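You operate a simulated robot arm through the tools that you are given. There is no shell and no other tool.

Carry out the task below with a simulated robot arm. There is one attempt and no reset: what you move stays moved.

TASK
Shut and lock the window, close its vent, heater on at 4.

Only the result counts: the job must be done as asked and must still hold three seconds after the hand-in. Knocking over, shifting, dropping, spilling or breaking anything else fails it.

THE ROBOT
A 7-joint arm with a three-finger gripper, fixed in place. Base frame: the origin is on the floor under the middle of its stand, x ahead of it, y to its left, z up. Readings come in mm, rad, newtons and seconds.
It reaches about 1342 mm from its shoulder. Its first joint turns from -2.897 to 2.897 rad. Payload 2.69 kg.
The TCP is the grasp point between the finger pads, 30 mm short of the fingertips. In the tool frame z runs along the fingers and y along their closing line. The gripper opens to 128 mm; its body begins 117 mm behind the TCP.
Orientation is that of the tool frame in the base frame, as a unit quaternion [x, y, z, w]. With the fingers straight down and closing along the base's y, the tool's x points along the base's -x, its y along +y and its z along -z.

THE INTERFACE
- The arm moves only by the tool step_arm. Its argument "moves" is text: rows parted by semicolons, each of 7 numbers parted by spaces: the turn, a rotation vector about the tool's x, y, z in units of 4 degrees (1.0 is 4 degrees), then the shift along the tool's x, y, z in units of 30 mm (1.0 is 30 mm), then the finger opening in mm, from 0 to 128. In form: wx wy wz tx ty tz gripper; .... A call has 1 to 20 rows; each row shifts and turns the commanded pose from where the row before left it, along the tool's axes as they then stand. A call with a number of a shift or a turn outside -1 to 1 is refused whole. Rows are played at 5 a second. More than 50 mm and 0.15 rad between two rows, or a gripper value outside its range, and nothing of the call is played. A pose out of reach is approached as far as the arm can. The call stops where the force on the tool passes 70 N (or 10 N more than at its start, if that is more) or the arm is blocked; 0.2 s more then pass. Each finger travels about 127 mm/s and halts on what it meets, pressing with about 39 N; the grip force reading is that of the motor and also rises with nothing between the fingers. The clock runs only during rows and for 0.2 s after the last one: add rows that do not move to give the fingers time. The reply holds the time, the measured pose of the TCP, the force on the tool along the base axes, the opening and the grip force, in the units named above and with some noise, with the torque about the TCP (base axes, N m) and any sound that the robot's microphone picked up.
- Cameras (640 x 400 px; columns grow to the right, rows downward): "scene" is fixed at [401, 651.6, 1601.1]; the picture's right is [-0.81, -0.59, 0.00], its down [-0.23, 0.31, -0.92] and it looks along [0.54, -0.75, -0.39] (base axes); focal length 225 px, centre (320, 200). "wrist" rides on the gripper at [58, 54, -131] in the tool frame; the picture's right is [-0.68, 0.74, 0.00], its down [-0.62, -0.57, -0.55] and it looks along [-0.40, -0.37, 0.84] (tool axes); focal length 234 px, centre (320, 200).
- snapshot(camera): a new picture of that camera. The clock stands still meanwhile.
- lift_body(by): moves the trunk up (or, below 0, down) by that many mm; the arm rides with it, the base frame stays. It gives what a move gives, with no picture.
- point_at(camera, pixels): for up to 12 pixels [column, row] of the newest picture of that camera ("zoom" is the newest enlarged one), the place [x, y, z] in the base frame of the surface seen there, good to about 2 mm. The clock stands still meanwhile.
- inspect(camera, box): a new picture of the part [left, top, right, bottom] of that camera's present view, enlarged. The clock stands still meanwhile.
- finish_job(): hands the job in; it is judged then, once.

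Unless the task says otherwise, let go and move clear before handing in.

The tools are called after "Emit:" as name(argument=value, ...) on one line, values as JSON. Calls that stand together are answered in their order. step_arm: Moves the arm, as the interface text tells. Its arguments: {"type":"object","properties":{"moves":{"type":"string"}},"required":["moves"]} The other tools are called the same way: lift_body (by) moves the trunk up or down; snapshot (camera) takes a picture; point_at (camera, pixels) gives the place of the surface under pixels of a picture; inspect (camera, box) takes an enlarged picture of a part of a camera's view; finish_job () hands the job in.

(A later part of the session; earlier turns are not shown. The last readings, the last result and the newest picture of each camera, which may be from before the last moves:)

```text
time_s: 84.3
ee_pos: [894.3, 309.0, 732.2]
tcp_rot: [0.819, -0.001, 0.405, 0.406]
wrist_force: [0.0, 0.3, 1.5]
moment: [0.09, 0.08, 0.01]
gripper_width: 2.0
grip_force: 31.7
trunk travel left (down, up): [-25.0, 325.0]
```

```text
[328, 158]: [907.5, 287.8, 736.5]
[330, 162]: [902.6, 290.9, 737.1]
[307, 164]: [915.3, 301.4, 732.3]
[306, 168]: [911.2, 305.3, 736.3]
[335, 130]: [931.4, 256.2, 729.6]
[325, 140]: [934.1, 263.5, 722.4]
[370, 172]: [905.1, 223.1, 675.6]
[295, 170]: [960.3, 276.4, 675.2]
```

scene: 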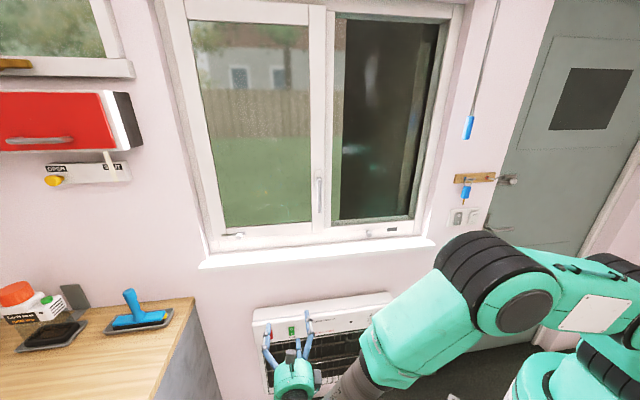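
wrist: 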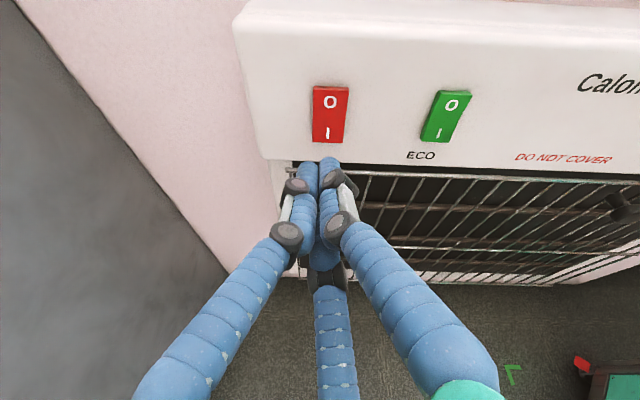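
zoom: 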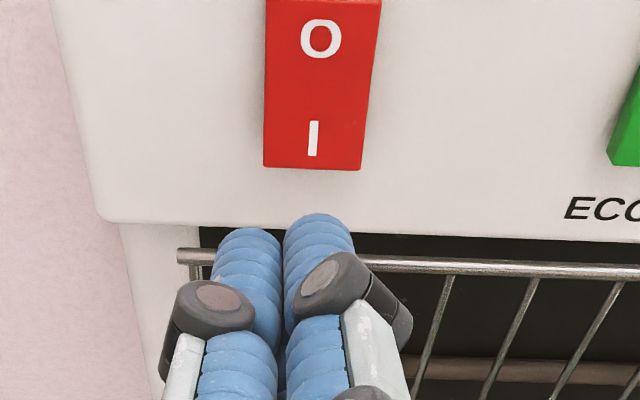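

The leading fingertip is at s≈845, d≈438, z≈728, right for the rocker's lower half. I'll press it in gently.

Emit:
step_arm(moves="0 0 0 0.03 0.03 0.27 0; 0 0 0 0.0645 0.0645 0.25 0; 0 0 0 0.0645 0.0645 0.25 0; 0 0 0 0.0645 0.0645 0.25 0; 0 0 0 0.024 0.024 0.094 0; 0 0 0 0.024 0.024 0.094 0; 0 0 0 0.024 0.024 0.094 0; 0 0 0 0.024 0.024 0.094 0; 0 0 0 0.024 0.024 0.094 0")

Emit:
snapshot(camera="wrist")

```text
time_s: 85.9
ee_pos: [919.2, 286.1, 728.4]
tcp_rot: [0.819, 0.003, 0.405, 0.405]
wrist_force: [-15.8, 11.8, 4.4]
moment: [-0.16, -0.15, -0.21]
gripper_width: 2.0
grip_force: 31.6
trunk travel left (down, up): [-25.0, 325.0]
stopped in row 7: the force on the tool passed its limit at 78 N (the readings are from after the stop); the commanded pose is now the measured one
```

```text
taken
```

wrist: 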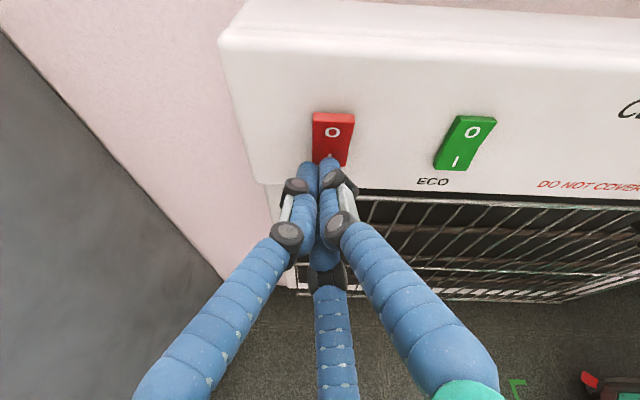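

The press reached 78 N with the tip at d≈474. I'll back off and see whether the rocker flipped.

Emit:
step_arm(moves="0 0 0 0 0 -0.1 0; 0 0 0 0 0 -0.3 0; 0 0 0 0 0 -1 0; 0 0 0 0 0 -1 0; 0 0 0 0 0 -1 0")

Emit:
snapshot(camera="wrist")

Emit:
inspect(camera="wrist", box=[280, 70, 480, 170])

Emit:
inspect(camera="scene", box=[240, 290, 410, 400])

```text
time_s: 87.1
ee_pos: [852.4, 349.8, 762.2]
tcp_rot: [0.82, 0.002, 0.403, 0.405]
wrist_force: [-0.4, -0.7, -0.7]
moment: [-0.02, 0.01, -0.02]
gripper_width: 2.0
grip_force: 31.8
trunk travel left (down, up): [-25.0, 325.0]
```

```text
taken
```

wrist: 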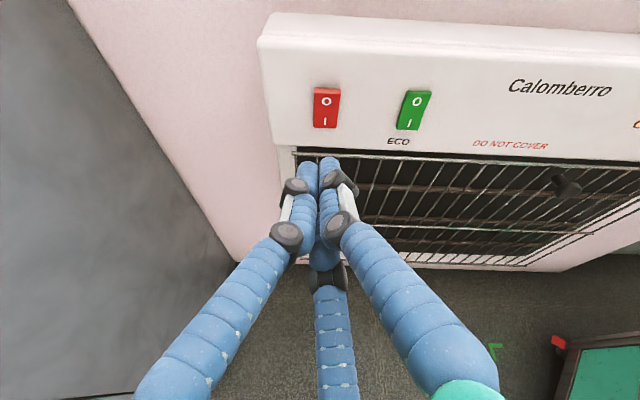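

```text
3.20 times, centred on (380, 120) of wrist
```

zoom: 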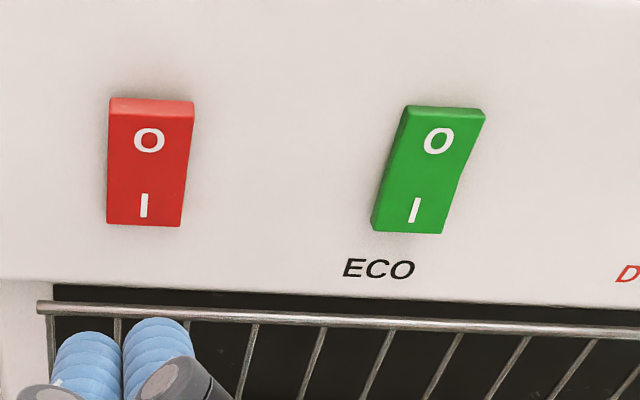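

```text
3.64 times, centred on (325, 345) of scene
```

zoom: 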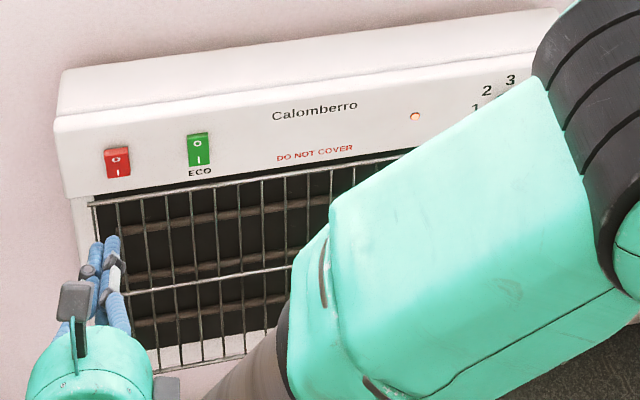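

The lamp on the heater now glows orange (scene zoom (415,117)) and the red rocker's I side is in: the heater is on. Next I'll level the hand and move over to the dial.

Emit:
step_arm(moves="-0.884 0.884 0 0 0 -0.5 128; -0.884 0.884 0 0 0 -0.5 128; -0.884 0.884 0 0 0 0 128; -0.884 0.884 0 0 0 0 128; 0 0 0 -0.471 0.778 0 128; 0 0 0 -0.471 0.778 0 128; 0 0 0 -0.471 0.778 0 128; 0 0 0 -0.471 0.778 0 128; 0 0 0 -0.471 0.778 0 128; 0 0 0 -0.471 0.778 0 128; 0 0 0 -0.471 0.778 0 128; 0 0 0 -0.471 0.778 0 128; 0 0 0 -0.471 0.778 0 128; 0 0 0 -0.471 0.778 0 128; 0 0 0 -0.471 0.778 0 128; 0 0 0 -0.471 0.778 0 128; 0 0 0 -0.471 0.778 0 128; 0 0 0 -0.471 0.778 0 128; 0 0 0 -0.471 0.778 0 128; 0 0 0 -0.471 0.778 0 128")

Emit:
snapshot(camera="wrist")

Emit:
snapshot(camera="scene")

```text
time_s: 91.3
ee_pos: [536.1, 71.9, 876.7]
tcp_rot: [0.708, 0.002, 0.499, 0.499]
wrist_force: [-0.2, 0.0, -0.2]
moment: [-0.02, 0.01, -0.05]
gripper_width: 128.0
grip_force: 0.1
trunk travel left (down, up): [-25.0, 325.0]
```

```text
taken
```

wrist: 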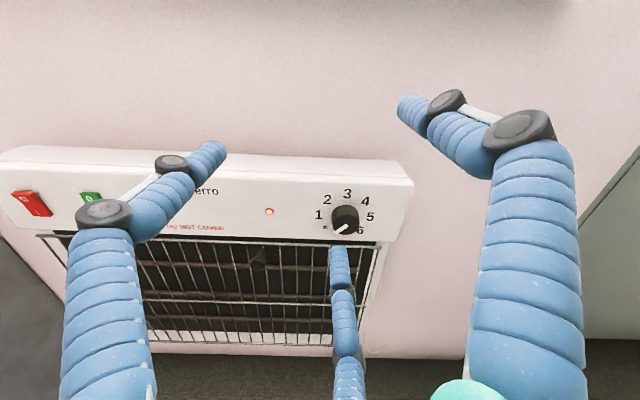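

```text
taken
```

scene: 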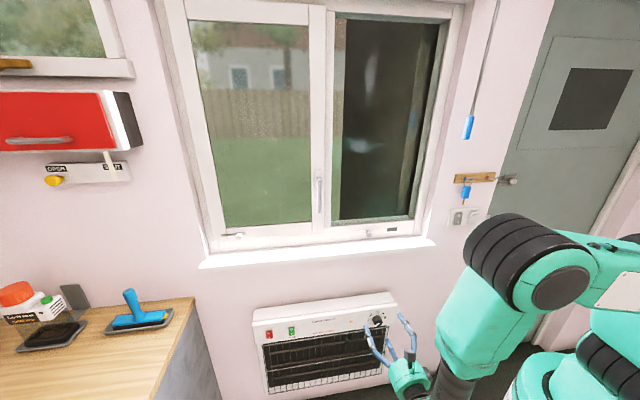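

Now the dial is in the wrist view at (345,218) and the lamp glows at (268,211). I'll enlarge the dial and measure its labels and knob.

Emit:
inspect(camera="wrist", box=[300, 180, 390, 240])

Emit:
point_at(camera="zoom", pixels=[[136, 235], [193, 132], [332, 88], [467, 143], [500, 247], [433, 348], [178, 320], [320, 290], [320, 340], [320, 180], [240, 250], [400, 260]])

Emit:
inspect(camera="wrist", box=[215, 220, 345, 320])

```text
6.67 times, centred on (345, 210) of wrist
```

zoom: 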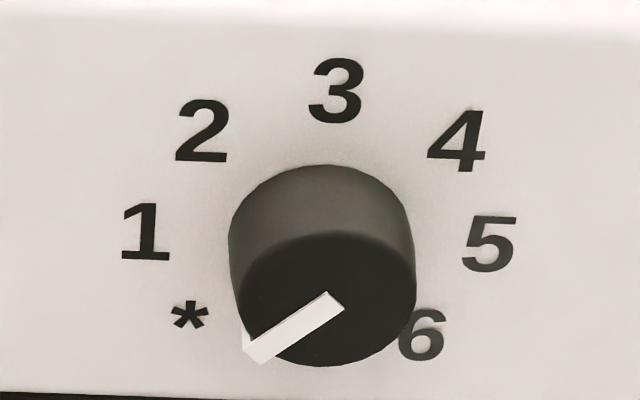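

```text
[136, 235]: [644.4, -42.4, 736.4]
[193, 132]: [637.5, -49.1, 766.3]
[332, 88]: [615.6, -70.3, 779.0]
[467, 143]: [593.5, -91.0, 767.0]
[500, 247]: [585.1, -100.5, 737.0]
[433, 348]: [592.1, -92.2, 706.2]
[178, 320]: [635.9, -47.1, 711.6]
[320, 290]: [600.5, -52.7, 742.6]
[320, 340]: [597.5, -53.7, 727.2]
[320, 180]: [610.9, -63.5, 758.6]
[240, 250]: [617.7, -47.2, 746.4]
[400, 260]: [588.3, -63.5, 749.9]
```

```text
4.00 times, centred on (280, 270) of wrist
```

zoom: 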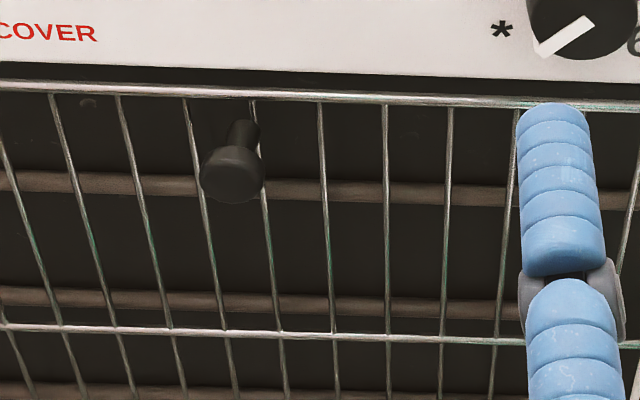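

Label positions give the dial centre at s≈384, z≈737 with labels 45° apart (* at −135°, 3 at top, 4 at +45°), so the knob needs about 180° clockwise. I'll check the pointer's direction and how far the grille stands out beneath.

Emit:
inspect(camera="wrist", box=[310, 185, 380, 255])

Emit:
point_at(camera="wrist", pixels=[[336, 232], [341, 228], [346, 224], [300, 243], [320, 244], [365, 243], [262, 262], [255, 255], [258, 247], [350, 232], [345, 200], [356, 222]])

```text
5.71 times, centred on (345, 220) of wrist
```

zoom: 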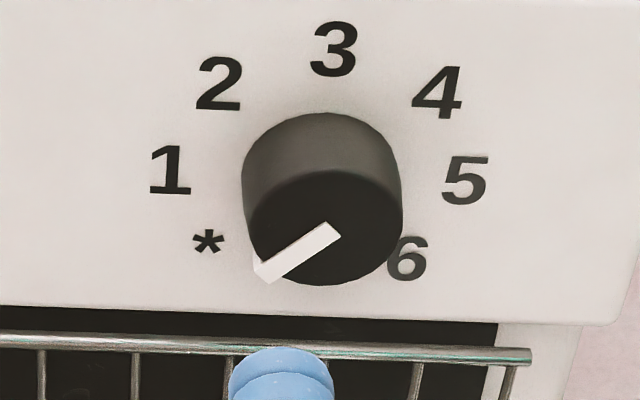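

```text
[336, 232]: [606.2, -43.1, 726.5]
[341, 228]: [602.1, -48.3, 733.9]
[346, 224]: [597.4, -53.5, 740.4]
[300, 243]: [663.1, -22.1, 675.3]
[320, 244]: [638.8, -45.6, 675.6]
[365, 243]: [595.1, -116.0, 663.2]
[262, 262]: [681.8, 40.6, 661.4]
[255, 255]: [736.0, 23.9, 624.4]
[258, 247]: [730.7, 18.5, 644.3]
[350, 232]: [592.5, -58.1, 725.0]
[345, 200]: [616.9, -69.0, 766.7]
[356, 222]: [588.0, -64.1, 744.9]
```

The pointer runs from centre to (606,−43,726), exactly at *, and the grille bar is flush (d≈484, z≈675), so gripping the dial is safe; a black knob at s≈511, z≈661 must be kept clear. I'll move in front of the dial with the fingers open 80 mm.

Emit:
step_arm(moves="0 0 0 -0.728 -0.37 0.4 100; 0 0 0 -0.728 -0.37 0.4 80; 0 0 0 -0.728 -0.37 0.4 80; 0 0 0 -0.728 -0.37 0.4 80; 0 0 0 -0.728 -0.37 0.4 80; 0 0 0 -0.728 -0.37 0.4 80")

Emit:
snapshot(camera="wrist")

Emit:
snapshot(camera="scene")

```text
time_s: 92.7
ee_pos: [550.6, -11.4, 737.8]
tcp_rot: [0.708, 0.003, 0.499, 0.499]
wrist_force: [-0.6, 0.9, 0.4]
moment: [0.02, 0.07, 0.0]
gripper_width: 80.2
grip_force: 0.0
trunk travel left (down, up): [-25.0, 325.0]
```

```text
taken
```

wrist: 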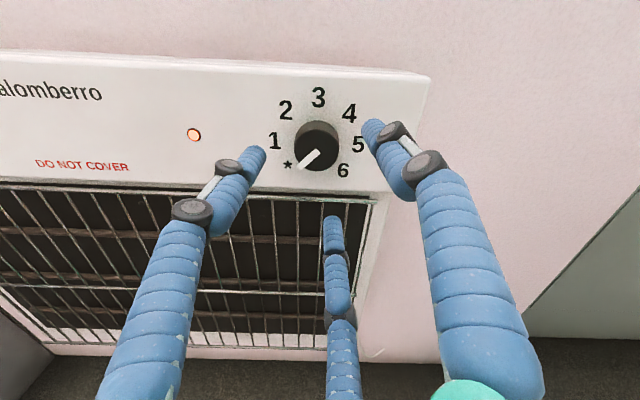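

```text
taken
```

scene: 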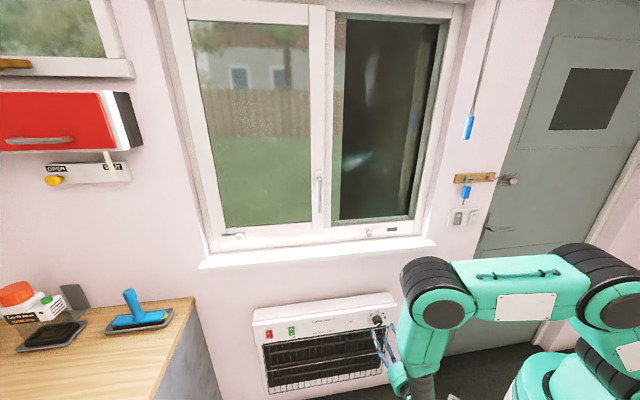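

The fingers now frame the dial (wrist (316,147)). I'll advance most of the way with a small leftward correction and look again.

Emit:
step_arm(moves="0 0 0 0.035 -0.035 0.5 80; 0 0 0 0.035 -0.035 0.5 80; 0 0 0 0 0 0.5 80")

Emit:
snapshot(camera="wrist")

Emit:
inspect(camera="wrist", box=[220, 90, 420, 215])

```text
time_s: 93.5
ee_pos: [586.4, -41.5, 737.2]
tcp_rot: [0.708, 0.002, 0.499, 0.5]
wrist_force: [-0.2, -0.5, 0.2]
moment: [0.02, 0.0, 0.0]
gripper_width: 79.7
grip_force: 0.0
trunk travel left (down, up): [-25.0, 325.0]
```

```text
taken
```

wrist: 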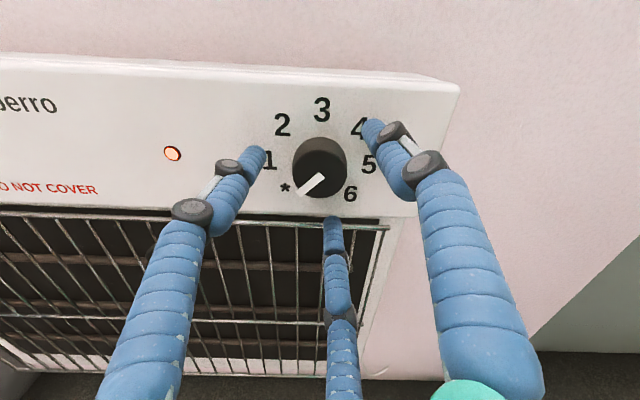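

```text
3.20 times, centred on (320, 152) of wrist
```

zoom: 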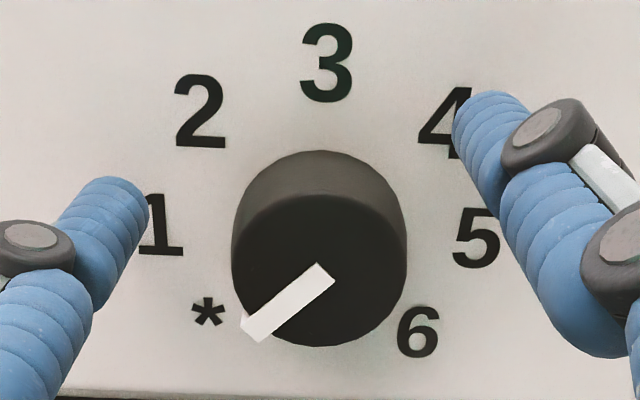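

The dial is centred between the fingers with tips at d≈474. I'll go 7 mm further (short of the panel at 485) and close on the knob.

Emit:
step_arm(moves="0 0 0 -0.02 0.02 0.23 80; 0 0 0 0 0 0 80; 0 0 0 0 0 0 50; 0 0 0 0 0 0 40; 0 0 0 0 0 0 20; 0 0 0 0 0 0 20")

Emit:
snapshot(camera="wrist")

```text
time_s: 94.9
ee_pos: [590.0, -48.0, 739.1]
tcp_rot: [0.707, 0.002, 0.499, 0.5]
wrist_force: [1.9, 2.1, 12.9]
moment: [-0.27, -0.26, 0.12]
gripper_width: 40.1
grip_force: 45.3
trunk travel left (down, up): [-25.0, 325.0]
```

```text
taken
```

wrist: 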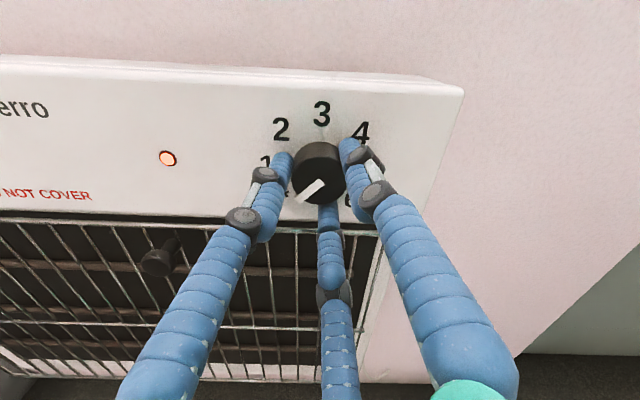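

The fingers hold the knob (width 40 mm, grip 45 N) with a slight upward push, so I'll raise the hand 2 mm and start turning clockwise, 32° first.

Emit:
step_arm(moves="0 0 0 0.04 0.04 0 20; 0 0 0.5 0 0 0 20; 0 0 1 0 0 0 20; 0 0 1 0 0 0 20; 0 0 1 0 0 0 20; 0 0 1 0 0 0 20; 0 0 1 0 0 0 20; 0 0 1 0 0 0 20; 0 0 1 0 0 0 20; 0 0 0.5 0 0 0 20")

Emit:
snapshot(camera="wrist")

Emit:
inspect(camera="scene", box=[340, 290, 440, 370])

```text
time_s: 97.1
ee_pos: [591.2, -46.7, 740.5]
tcp_rot: [0.682, -0.192, 0.618, 0.342]
wrist_force: [7.4, -5.3, 10.6]
moment: [-0.18, -0.16, 0.03]
gripper_width: 39.1
grip_force: 45.1
trunk travel left (down, up): [-25.0, 325.0]
```

```text
taken
```

wrist: 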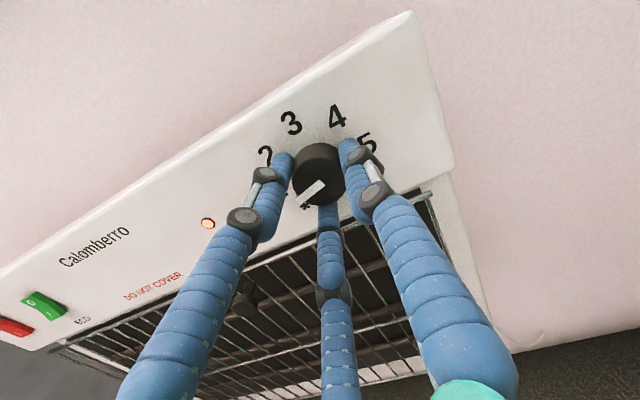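

```text
5.00 times, centred on (390, 330) of scene
```

zoom: 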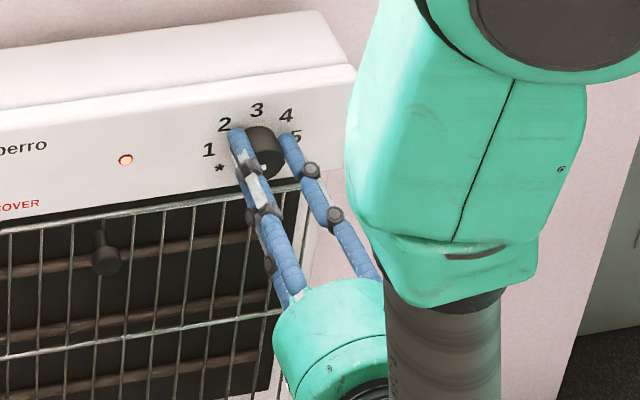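

The pointer stays fixed relative to the fingers while the labels rotate past, so the knob is turning with the hand. I'll continue 68° more.

Emit:
step_arm(moves="0 0 1 0 0 0 20; 0 0 1 0 0 0 20; 0 0 1 0 0 0 20; 0 0 1 0 0 0 20; 0 0 1 0 0 0 20; 0 0 1 0 0 0 20; 0 0 1 0 0 0 20; 0 0 1 0 0 0 20; 0 0 1 0 0 0 20; 0 0 1 0 0 0 20; 0 0 1 0 0 0 20; 0 0 1 0 0 0 20; 0 0 1 0 0 0 20; 0 0 1 0 0 0 20; 0 0 1 0 0 0 20; 0 0 1 0 0 0 20; 0 0 1 0 0 0 20")

Emit:
snapshot(camera="wrist")

Emit:
inspect(camera="scene", box=[340, 290, 440, 370])

```text
time_s: 100.7
ee_pos: [591.9, -45.7, 739.7]
tcp_rot: [0.456, -0.541, 0.703, -0.061]
wrist_force: [2.4, 14.0, -0.7]
moment: [0.15, 0.16, 0.52]
gripper_width: 39.4
grip_force: 45.0
trunk travel left (down, up): [-25.0, 325.0]
```

```text
taken
```

wrist: 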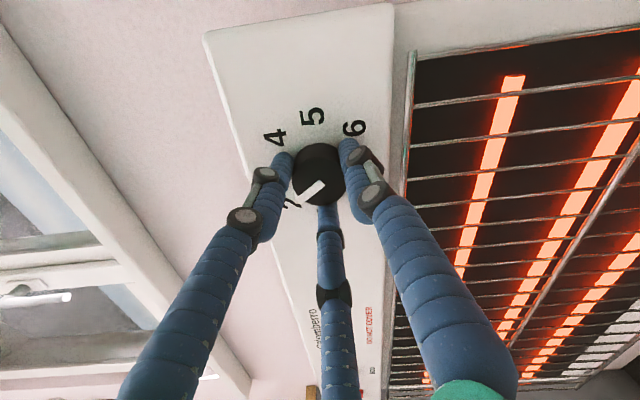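

```text
5.00 times, centred on (390, 330) of scene
```

zoom: 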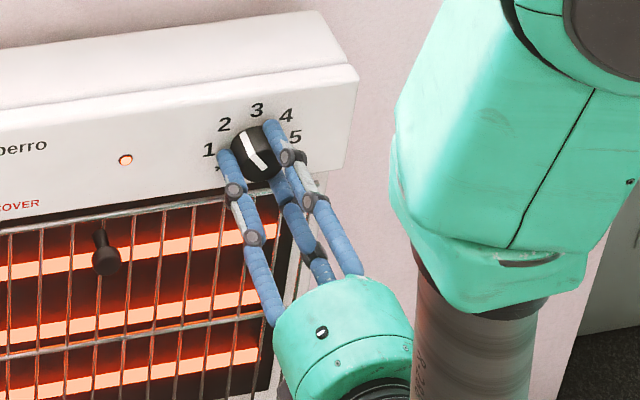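

The elements now glow and the pointer has come round to about "2" (scene zoom (250,148)). I'll turn the remaining ~80°.

Emit:
step_arm(moves="0 0 1 0 0 0 20; 0 0 1 0 0 0 20; 0 0 1 0 0 0 20; 0 0 1 0 0 0 20; 0 0 1 0 0 0 20; 0 0 1 0 0 0 20; 0 0 1 0 0 0 20; 0 0 1 0 0 0 20; 0 0 1 0 0 0 20; 0 0 1 0 0 0 20; 0 0 1 0 0 0 20; 0 0 1 0 0 0 20; 0 0 1 0 0 0 20; 0 0 1 0 0 0 20; 0 0 1 0 0 0 20; 0 0 1 0 0 0 20; 0 0 1 0 0 0 20; 0 0 1 0 0 0 20; 0 0 1 0 0 0 20; 0 0 1 0 0 0 20")

Emit:
snapshot(camera="wrist")

Emit:
inspect(camera="scene", box=[340, 290, 440, 370])

```text
time_s: 104.9
ee_pos: [591.4, -45.7, 739.0]
tcp_rot: [-0.002, 0.709, -0.499, 0.499]
wrist_force: [18.2, -13.9, -3.5]
moment: [0.08, 0.07, 0.13]
gripper_width: 39.5
grip_force: 45.0
trunk travel left (down, up): [-25.0, 325.0]
```

```text
taken
```

wrist: 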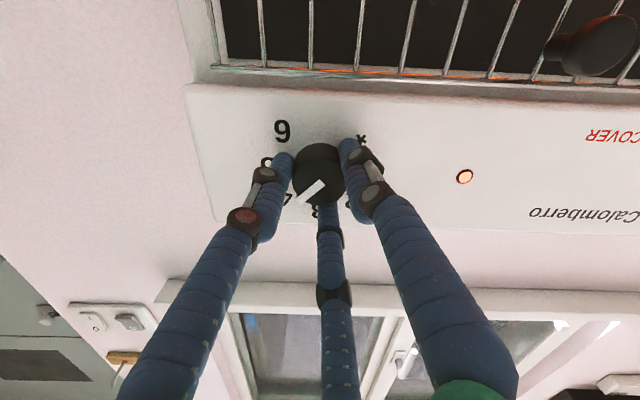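

```text
5.00 times, centred on (390, 330) of scene
```

zoom: 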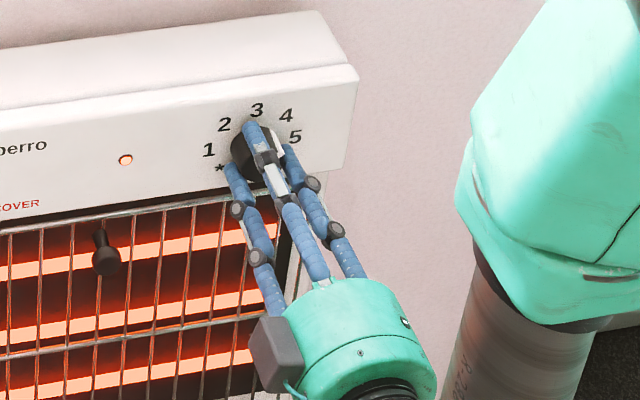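

The hand has turned exactly 180°. I'll open the fingers, back straight off, and check where the pointer ended.

Emit:
step_arm(moves="0 0 0 0 0 0 50; 0 0 0 0 0 0 80; 0 0 0 0 0 0 80; 0 0 0 0 0 -0.5 80; 0 0 0 0 0 -1 80; 0 0 0 0 0 -1 80; 0 0 0 0 0 -1 80; 0 0 0 0 0 -1 100")

Emit:
snapshot(camera="wrist")

Emit:
inspect(camera="scene", box=[340, 290, 440, 370])

```text
time_s: 106.7
ee_pos: [496.1, 48.9, 739.4]
tcp_rot: [-0.002, 0.708, -0.5, 0.498]
wrist_force: [0.5, -0.9, 0.2]
moment: [-0.01, 0.0, 0.02]
gripper_width: 100.1
grip_force: 0.0
trunk travel left (down, up): [-25.0, 325.0]
```

```text
taken
```

wrist: 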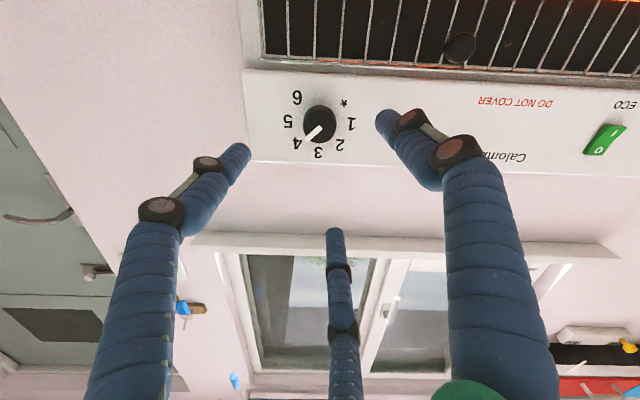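

```text
5.00 times, centred on (390, 330) of scene
```

zoom: 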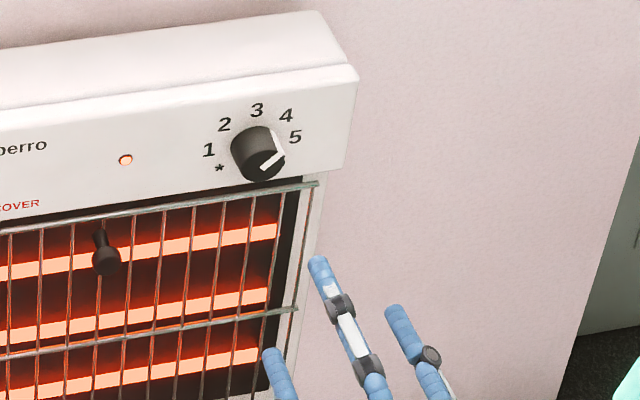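

The pointer appears to aim at 4 (wrist (313,132), label at (297,144)). I'll measure its direction precisely.

Emit:
inspect(camera="wrist", box=[270, 80, 370, 165])

Emit:
inspect(camera="wrist", box=[295, 100, 345, 150])

Emit:
point_at(camera="zoom", pixels=[[200, 270], [240, 235], [300, 210], [320, 195], [350, 160], [270, 220], [220, 260]])

```text
4.71 times, centred on (320, 122) of wrist
```

zoom: 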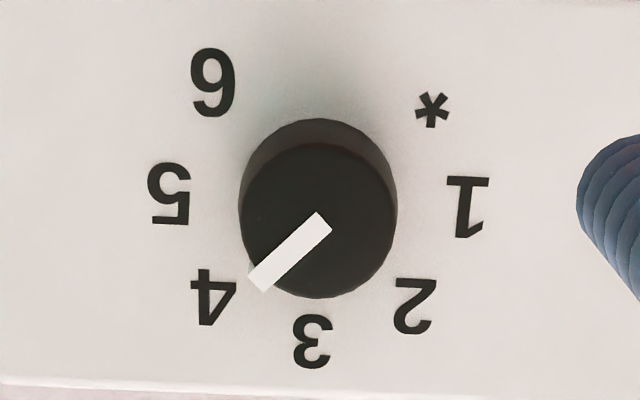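

```text
8.00 times, centred on (320, 125) of wrist
```

zoom: 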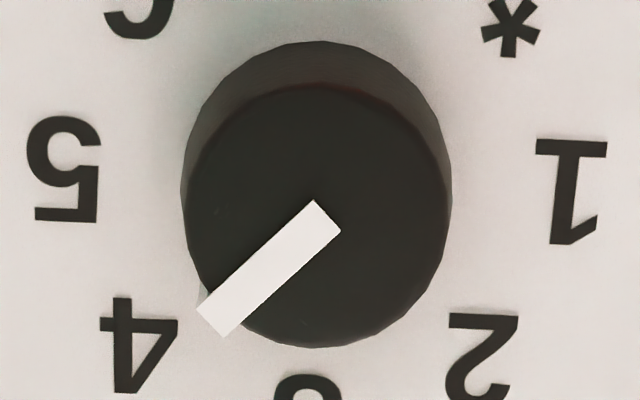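

```text
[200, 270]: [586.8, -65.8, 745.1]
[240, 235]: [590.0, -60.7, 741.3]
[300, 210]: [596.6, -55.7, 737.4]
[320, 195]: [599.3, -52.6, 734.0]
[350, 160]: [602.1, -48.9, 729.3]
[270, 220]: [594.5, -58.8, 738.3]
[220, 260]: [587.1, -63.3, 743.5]
```

I'll read the pointer's two ends in 3D.

Emit:
point_at(camera="zoom", pixels=[[216, 318], [222, 312], [240, 297], [265, 273], [290, 250], [310, 232], [325, 217], [140, 340], [70, 170], [575, 190], [485, 350]])

```text
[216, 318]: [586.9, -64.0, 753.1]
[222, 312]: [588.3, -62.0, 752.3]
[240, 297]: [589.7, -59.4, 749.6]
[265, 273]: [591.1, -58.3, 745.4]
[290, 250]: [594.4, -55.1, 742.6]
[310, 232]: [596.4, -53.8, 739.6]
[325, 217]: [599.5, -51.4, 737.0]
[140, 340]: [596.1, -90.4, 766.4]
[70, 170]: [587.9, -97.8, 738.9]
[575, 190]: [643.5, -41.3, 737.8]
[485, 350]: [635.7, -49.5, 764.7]
```

The pointer runs from (599.5,−51.4,737) to (587,−64,753), i.e. ≈45–48° right of vertical, which is 4. The lamp and elements glow, so the heater is on at 4. Now I'll roll the hand back so the camera is on top and re-check the window.

Emit:
step_arm(moves="0 0 -1 0 0 -0.5 128; 0 0 -1 0 0 0 128; 0 0 -1 0 0 0 128; 0 0 -1 0 0 0 128; 0 0 -1 0 0 0 128; 0 0 -1 0 0 0 128; 0 0 -1 0 0 0 128; 0 0 -1 0 0 0 128; 0 0 -1 0 0 0 128; 0 0 -1 0 0 0 128; 0 0 -1 0 0 0 128; 0 0 -1 0 0 0 128; 0 0 -1 0 0 0 128; 0 0 -1 0 0 0 128; 0 0 -1 0 0 0 128; 0 0 -1 0 0 0 128; 0 0 -1 0 0 0 128; 0 0 -1 0 0 0 128; 0 0 -1 0 0 0 128; 0 0 -1 0 0 0 128")

Emit:
step_arm(moves="0 0 -1 0 0 0 128; 0 0 -1 0 0 0 128; 0 0 -1 0 0 0 128; 0 0 -1 0 0 0 128; 0 0 -1 0 0 0 128; 0 0 -1 0 0 0 128; 0 0 -1 0 0 0 128; 0 0 -1 0 0 0 128; 0 0 -1 0 0 0 128; 0 0 -1 0 0 0 128; 0 0 -1 0 0 0 128; 0 0 -1 0 0 0 128; 0 0 -1 0 0 0 128; 0 0 -1 0 0 0 128; 0 0 -1 0 0 0 128; 0 0 -1 0 0 0 128; 0 0 -1 0 0 0 128; 0 0 -1 0 0 0 128; 0 0 -1 0 0 0 128; 0 0 -1 0 0 0 128")

Emit:
step_arm(moves="0 0 -1 0 0 0 128; 0 0 -1 0 0 0 128; 0 0 -1 0 0 0 128; 0 0 -1 0 0 0 128; 0 0 -1 0 0 0 128")

Emit:
snapshot(camera="wrist")

Emit:
snapshot(camera="scene")

```text
time_s: 110.9
ee_pos: [483.4, 59.4, 739.7]
tcp_rot: [0.457, -0.542, 0.703, -0.06]
wrist_force: [0.4, 0.2, 0.3]
moment: [-0.02, 0.05, -0.02]
gripper_width: 127.9
grip_force: 0.1
trunk travel left (down, up): [-25.0, 325.0]
```

```text
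time_s: 115.1
ee_pos: [483.0, 58.8, 741.1]
tcp_rot: [0.698, -0.12, 0.578, 0.406]
wrist_force: [-0.1, -0.5, 0.4]
moment: [-0.01, -0.05, 0.01]
gripper_width: 128.1
grip_force: 0.1
trunk travel left (down, up): [-25.0, 325.0]
```

```text
time_s: 116.3
ee_pos: [483.9, 58.8, 739.6]
tcp_rot: [0.708, 0.003, 0.499, 0.5]
wrist_force: [0.2, 0.3, -0.6]
moment: [-0.01, -0.02, -0.01]
gripper_width: 127.9
grip_force: 0.0
trunk travel left (down, up): [-25.0, 325.0]
```

```text
taken
```

wrist: 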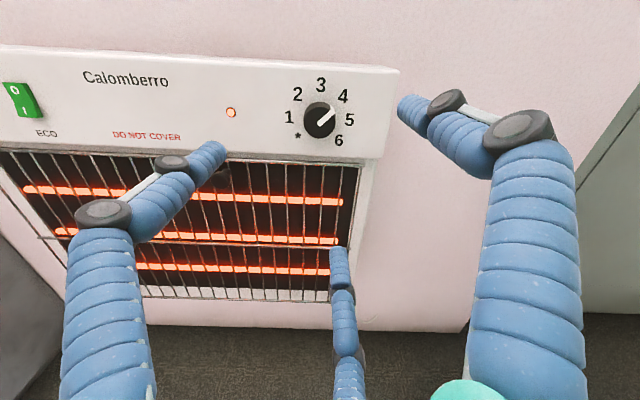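

```text
taken
```

scene: 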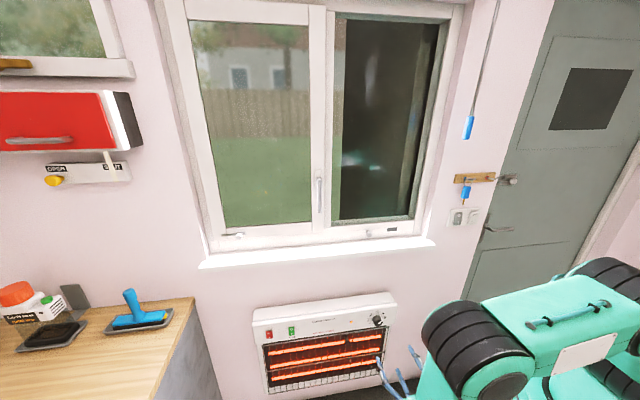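

The dial (wrist (318,120)) points to 4 and the elements glow. I'll enlarge the dial, the window's lower edge and the OPEN/SHUT plate from the scene camera for a last check of what the vent is.

Emit:
inspect(camera="wrist", box=[270, 65, 370, 155])

Emit:
inspect(camera="scene", box=[35, 145, 140, 195])

Emit:
inspect(camera="scene", box=[200, 210, 440, 270])

Emit:
inspect(camera="scene", box=[0, 0, 140, 100])

```text
4.44 times, centred on (320, 110) of wrist
```

zoom: 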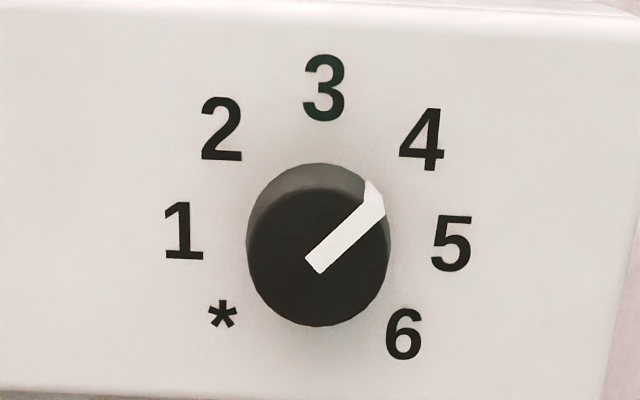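

```text
6.10 times, centred on (88, 170) of scene
```

zoom: 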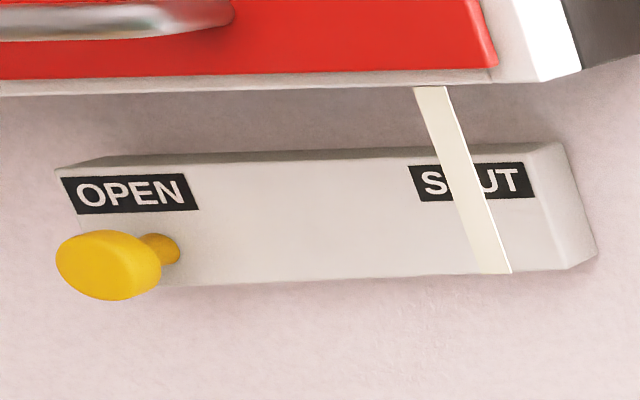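

```text
2.67 times, centred on (320, 240) of scene
```

zoom: 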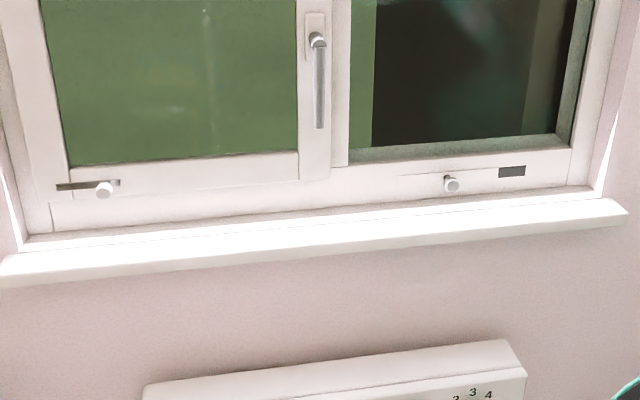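

```text
4.00 times, centred on (70, 50) of scene
```

zoom: 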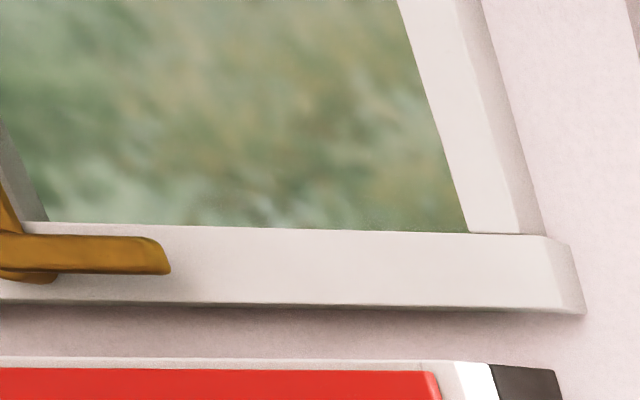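

The OPEN/SHUT box is a separate wall fitting out of reach; the handle is vertical and the vent plate is at its left end. Since "lock" might also include the sash's small slide, I'll go there for a careful light-force look at whether it moves at all.

Emit:
step_arm(moves="0 0 0 0.907 -0.092 0 60; 0 0 0 0.907 -0.092 0 0; 0 0 0 0.907 -0.092 0 0; 0 0 0 0.907 -0.092 0 0; 0 0 0 0.907 -0.092 0 0; 0 0 0 0.907 -0.092 0 0; 0 0 0 0.907 -0.092 0 0; 0 0 0 0.907 -0.092 0 0; 0 0 0 0.907 -0.092 0 0; 0 0 0 0.907 -0.092 0 0; 0 0 0 0.907 -0.092 0 0; 0 0 0 0.907 -0.092 0 0")

Emit:
step_arm(moves="0 0 0 0.907 -0.092 0 0; 0 0 0 0.907 -0.092 0 0; 0 0 0 0.907 -0.092 0 0; 0 0 0 0.907 -0.092 0 0; 0 0 0 0.907 -0.092 0 0; 0 0 0 0.907 -0.092 0 0; 0 0 0 0.907 -0.092 0 0; 0 0 0 0.907 -0.092 0 0; 0 0 0 0.907 -0.092 0 0; 0 0 0 0.907 -0.092 0 0; 0 0 0 0.907 -0.092 0 0; 0 0 0 0.907 -0.092 0 0; 0.884 -0.884 0 0 0 0 0; 0.884 -0.884 0 0 0 0 0; 0.884 -0.884 0 0 0 0 0; 0.884 -0.884 0 0 0 0 0")

Emit:
snapshot(camera="wrist")

```text
time_s: 118.9
ee_pos: [665.8, 241.7, 947.0]
tcp_rot: [0.708, 0.002, 0.499, 0.5]
wrist_force: [0.7, -0.3, -0.4]
moment: [0.01, -0.01, -0.02]
gripper_width: 2.0
grip_force: 31.4
trunk travel left (down, up): [-25.0, 325.0]
```

```text
time_s: 122.3
ee_pos: [844.5, 421.9, 1153.1]
tcp_rot: [0.82, 0.002, 0.403, 0.406]
wrist_force: [1.0, -0.2, 0.7]
moment: [-0.01, -0.03, -0.02]
gripper_width: 2.1
grip_force: 31.3
trunk travel left (down, up): [-25.0, 325.0]
```

```text
taken
```

wrist: 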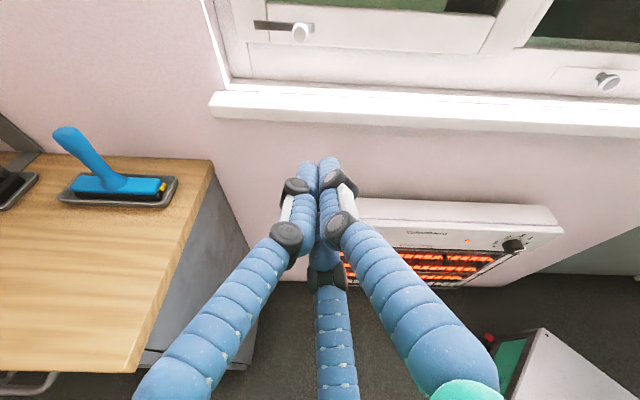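

The sash slide shows at wrist (285,30). I'll enlarge it from here, then advance with the closed fingers to the right of its knob.

Emit:
inspect(camera="wrist", box=[225, 0, 345, 75])

Emit:
step_arm(moves="0 0 0 0.18 0.24 0.84 0; 0 0 0 0.18 0.24 0.84 0; 0 0 0 0.18 0.24 0.84 0; 0 0 0 0.2 0.22 0.84 0; 0 0 0 0.2 0.22 0.84 0; 0 0 0 0.2 0.22 0.84 0; 0 0 0 0.2 0.22 0.84 0; 0 0 0 0.2 0.22 0.84 0")

Emit:
snapshot(camera="wrist")

Emit:
inspect(camera="wrist", box=[180, 70, 360, 180])

```text
5.33 times, centred on (285, 38) of wrist
```

zoom: 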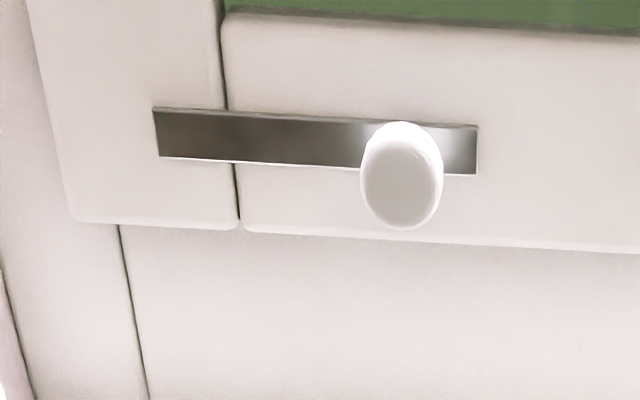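

```text
time_s: 124.1
ee_pos: [992.9, 265.0, 1149.1]
tcp_rot: [0.82, 0.001, 0.404, 0.406]
wrist_force: [-0.2, -0.2, -0.1]
moment: [-0.01, 0.0, -0.04]
gripper_width: 2.0
grip_force: 32.0
trunk travel left (down, up): [-25.0, 325.0]
```

```text
taken
```

wrist: 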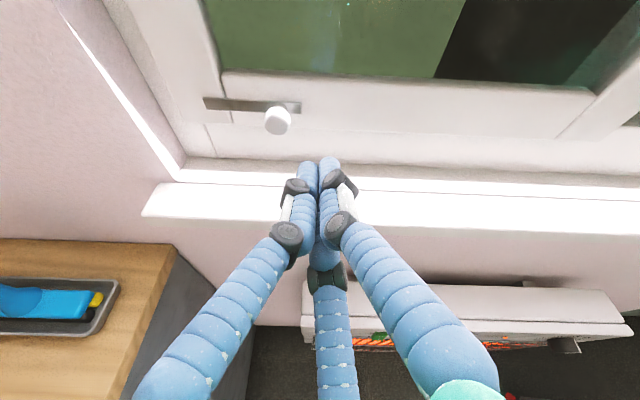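

```text
3.56 times, centred on (270, 125) of wrist
```

zoom: 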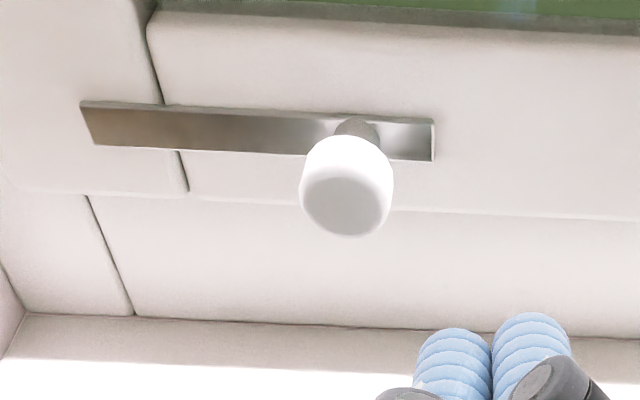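

The slide's strip and knob (zoom (80–435,100–235)) look like one piece on the sash. I'll bring the fingertips alongside the knob's right side without touching.

Emit:
step_arm(moves="0 0 0 0.162 0.162 0.484 0; 0 0 0 0.162 0.162 0.484 0; 0 0 0 0.162 0.162 0.484 0; 0 0 0 0.162 0.162 0.484 0")

Emit:
snapshot(camera="wrist")

Emit:
inspect(camera="wrist", box=[200, 110, 380, 220])

```text
time_s: 125.1
ee_pos: [1039.2, 219.9, 1156.5]
tcp_rot: [0.82, 0.002, 0.403, 0.407]
wrist_force: [0.2, 0.3, 0.1]
moment: [0.02, -0.02, -0.02]
gripper_width: 2.1
grip_force: 31.6
trunk travel left (down, up): [-25.0, 325.0]
```

```text
taken
```

wrist: 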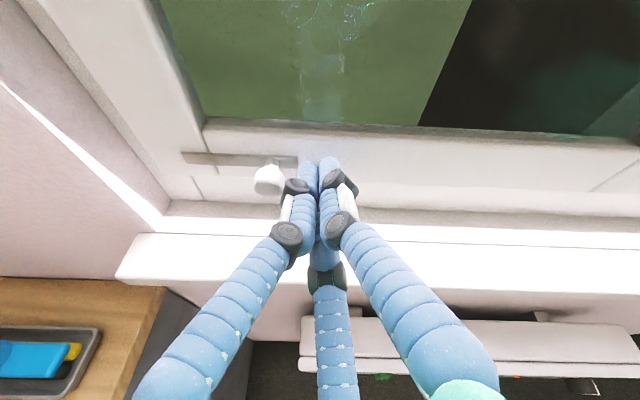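

```text
3.56 times, centred on (290, 165) of wrist
```

zoom: 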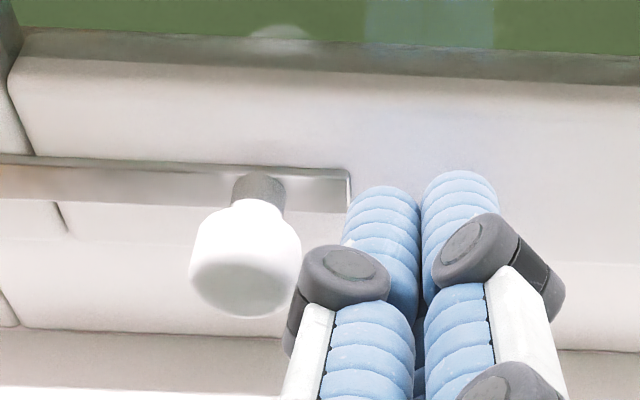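

The fingertips are beside the knob, ~10 mm to its right. I'll move left in 2 mm steps, watching force.

Emit:
step_arm(moves="0 0 0 0.047 -0.047 0 0; 0 0 0 0.047 -0.047 0 0; 0 0 0 0.047 -0.047 0 0; 0 0 0 0.047 -0.047 0 0")

Emit:
inspect(camera="wrist", box=[200, 110, 380, 220])

```text
time_s: 126.1
ee_pos: [1044.7, 226.4, 1156.1]
tcp_rot: [0.82, 0.003, 0.404, 0.405]
wrist_force: [-0.4, 0.6, 0.1]
moment: [-0.01, 0.02, 0.03]
gripper_width: 2.0
grip_force: 31.5
trunk travel left (down, up): [-25.0, 325.0]
```

```text
3.56 times, centred on (290, 165) of wrist
```

zoom: 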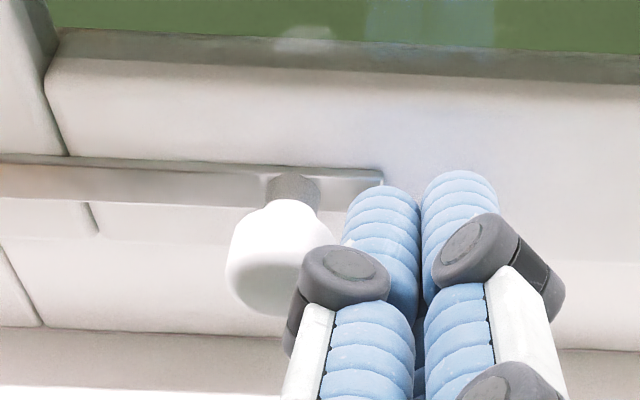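

The knuckle is about to touch the knob; no force yet. Two more small steps.

Emit:
step_arm(moves="0 0 0 0.047 -0.047 0 0; 0 0 0 0.047 -0.047 0 0; 0 0 0 0 0 0 0")

Emit:
inspect(camera="wrist", box=[200, 110, 380, 220])

```text
time_s: 126.9
ee_pos: [1046.7, 229.0, 1153.7]
tcp_rot: [0.82, 0.001, 0.404, 0.406]
wrist_force: [-1.2, -1.6, 0.2]
moment: [-0.04, 0.04, -0.08]
gripper_width: 1.9
grip_force: 31.7
trunk travel left (down, up): [-25.0, 325.0]
```

```text
3.56 times, centred on (290, 165) of wrist
```

zoom: 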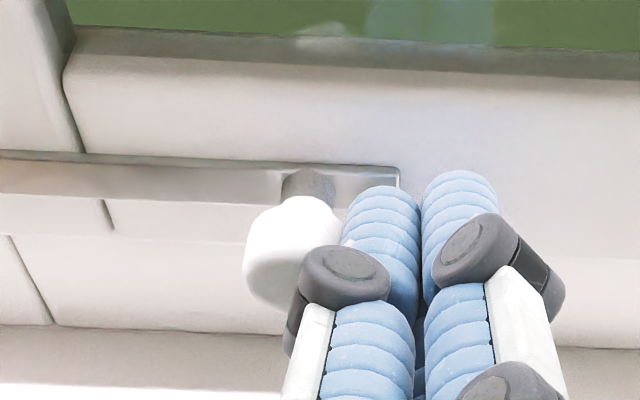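

A slight −2 N along the wall suggests first contact. I'll go 4 mm further and compare the strip's place.

Emit:
step_arm(moves="0 0 0 0.047 -0.047 0 0; 0 0 0 0.047 -0.047 0 0; 0 0 0 0 0 0 0")

Emit:
inspect(camera="wrist", box=[200, 110, 380, 220])

Emit:
point_at(camera="zoom", pixels=[[400, 175], [410, 175], [300, 180], [290, 230], [20, 180]])

```text
time_s: 127.7
ee_pos: [1047.8, 231.0, 1156.1]
tcp_rot: [0.82, 0.001, 0.404, 0.406]
wrist_force: [-17.3, -15.0, -2.4]
moment: [-0.1, 0.25, -0.55]
gripper_width: 1.7
grip_force: 31.1
trunk travel left (down, up): [-25.0, 325.0]
```

```text
3.56 times, centred on (290, 165) of wrist
```

zoom: 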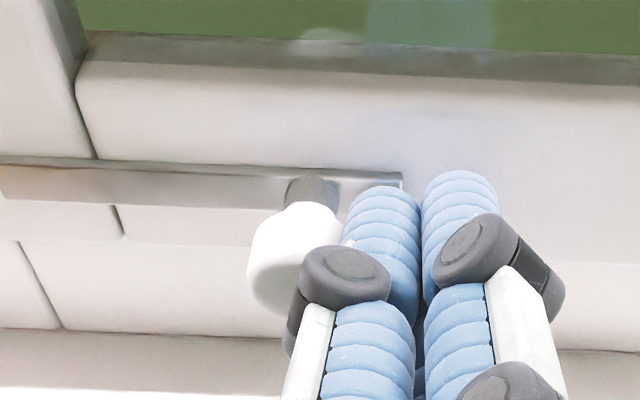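

```text
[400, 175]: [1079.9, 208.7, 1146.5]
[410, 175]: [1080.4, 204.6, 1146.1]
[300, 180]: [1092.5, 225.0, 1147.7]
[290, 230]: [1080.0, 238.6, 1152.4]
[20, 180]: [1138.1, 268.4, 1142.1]
```

Force is now 23 N and, relative to the rail joint, the strip and knob have shifted left by ~1.5 mm together – so it does slide, but stiffly. One more small push will show whether it is friction or a stop.

Emit:
step_arm(moves="0 0 0 0.047 -0.047 0 0; 0 0 0 0.047 -0.047 0 0; 0 0 0 0 0 0 0")

Emit:
inspect(camera="wrist", box=[200, 110, 380, 220])

```text
time_s: 128.5
ee_pos: [1050.4, 232.9, 1156.7]
tcp_rot: [0.82, 0.0, 0.404, 0.406]
wrist_force: [-34.4, -25.9, -5.1]
moment: [-0.17, 0.46, -0.95]
gripper_width: 2.0
grip_force: 31.4
trunk travel left (down, up): [-25.0, 325.0]
```

```text
3.56 times, centred on (290, 165) of wrist
```

zoom: 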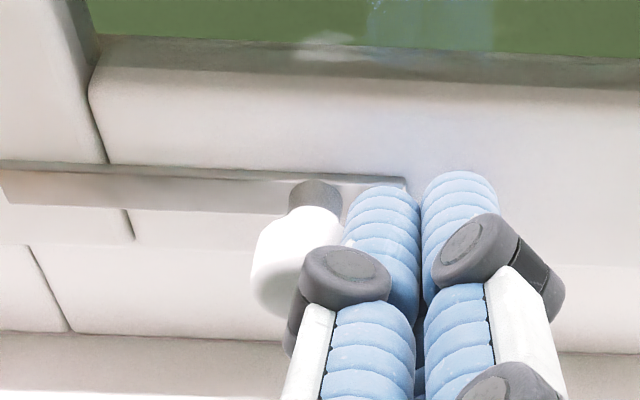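

The strip follows the finger (about 4 mm now) while force rises to 43 N. I'll hold still for two seconds to see whether the force relaxes (slide with drag) or stays (spring).

Emit:
step_arm(moves="0 0 0 0 0 0 0; 0 0 0 0 0 0 0; 0 0 0 0 0 0 0; 0 0 0 0 0 0 0; 0 0 0 0 0 0 0; 0 0 0 0 0 0 0; 0 0 0 0 0 0 0; 0 0 0 0 0 0 0; 0 0 0 0 0 0 0; 0 0 0 0 0 0 0")

Emit:
inspect(camera="wrist", box=[200, 110, 380, 220])

Emit:
snapshot(camera="scene")

```text
time_s: 130.7
ee_pos: [1050.2, 232.0, 1158.1]
tcp_rot: [0.82, 0.002, 0.404, 0.404]
wrist_force: [-27.5, -29.3, 0.7]
moment: [-0.26, 0.23, -0.95]
gripper_width: 2.2
grip_force: 31.1
trunk travel left (down, up): [-25.0, 325.0]
```

```text
3.56 times, centred on (290, 165) of wrist
```

zoom: 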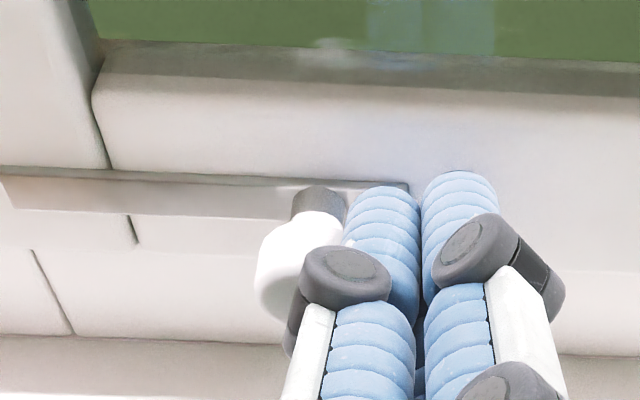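

```text
taken
```

scene: 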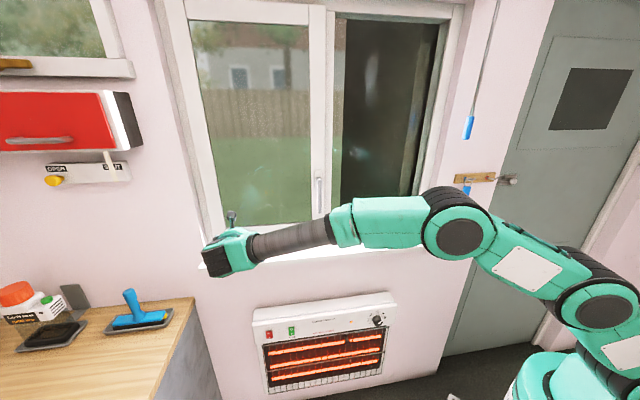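

The force stays at ~40 N, so this is a stop or spring in that direction, not free travel. I'll ease off and see whether the strip returns to where it was.

Emit:
step_arm(moves="0 0 0 -0.04 0.04 0 0; 0 0 0 -0.06 0.06 0 0; 0 0 0 -0.08 0.08 0 0; 0 0 0 -0.1 0.1 0 0; 0 0 0 -0.1 0.1 0 0; 0 0 0 -0.1 0.1 0 0")

Emit:
inspect(camera="wrist", box=[200, 110, 380, 220])

```text
time_s: 132.1
ee_pos: [1037.6, 220.5, 1155.2]
tcp_rot: [0.82, 0.003, 0.404, 0.405]
wrist_force: [0.1, -0.6, 0.0]
moment: [0.04, 0.01, -0.01]
gripper_width: 2.2
grip_force: 31.4
trunk travel left (down, up): [-25.0, 325.0]
```

```text
3.56 times, centred on (290, 165) of wrist
```

zoom: 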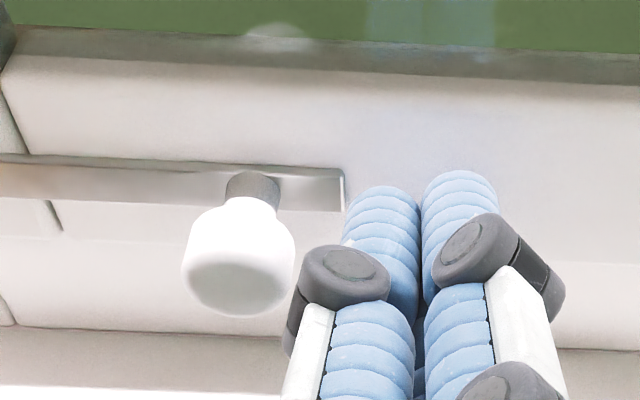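

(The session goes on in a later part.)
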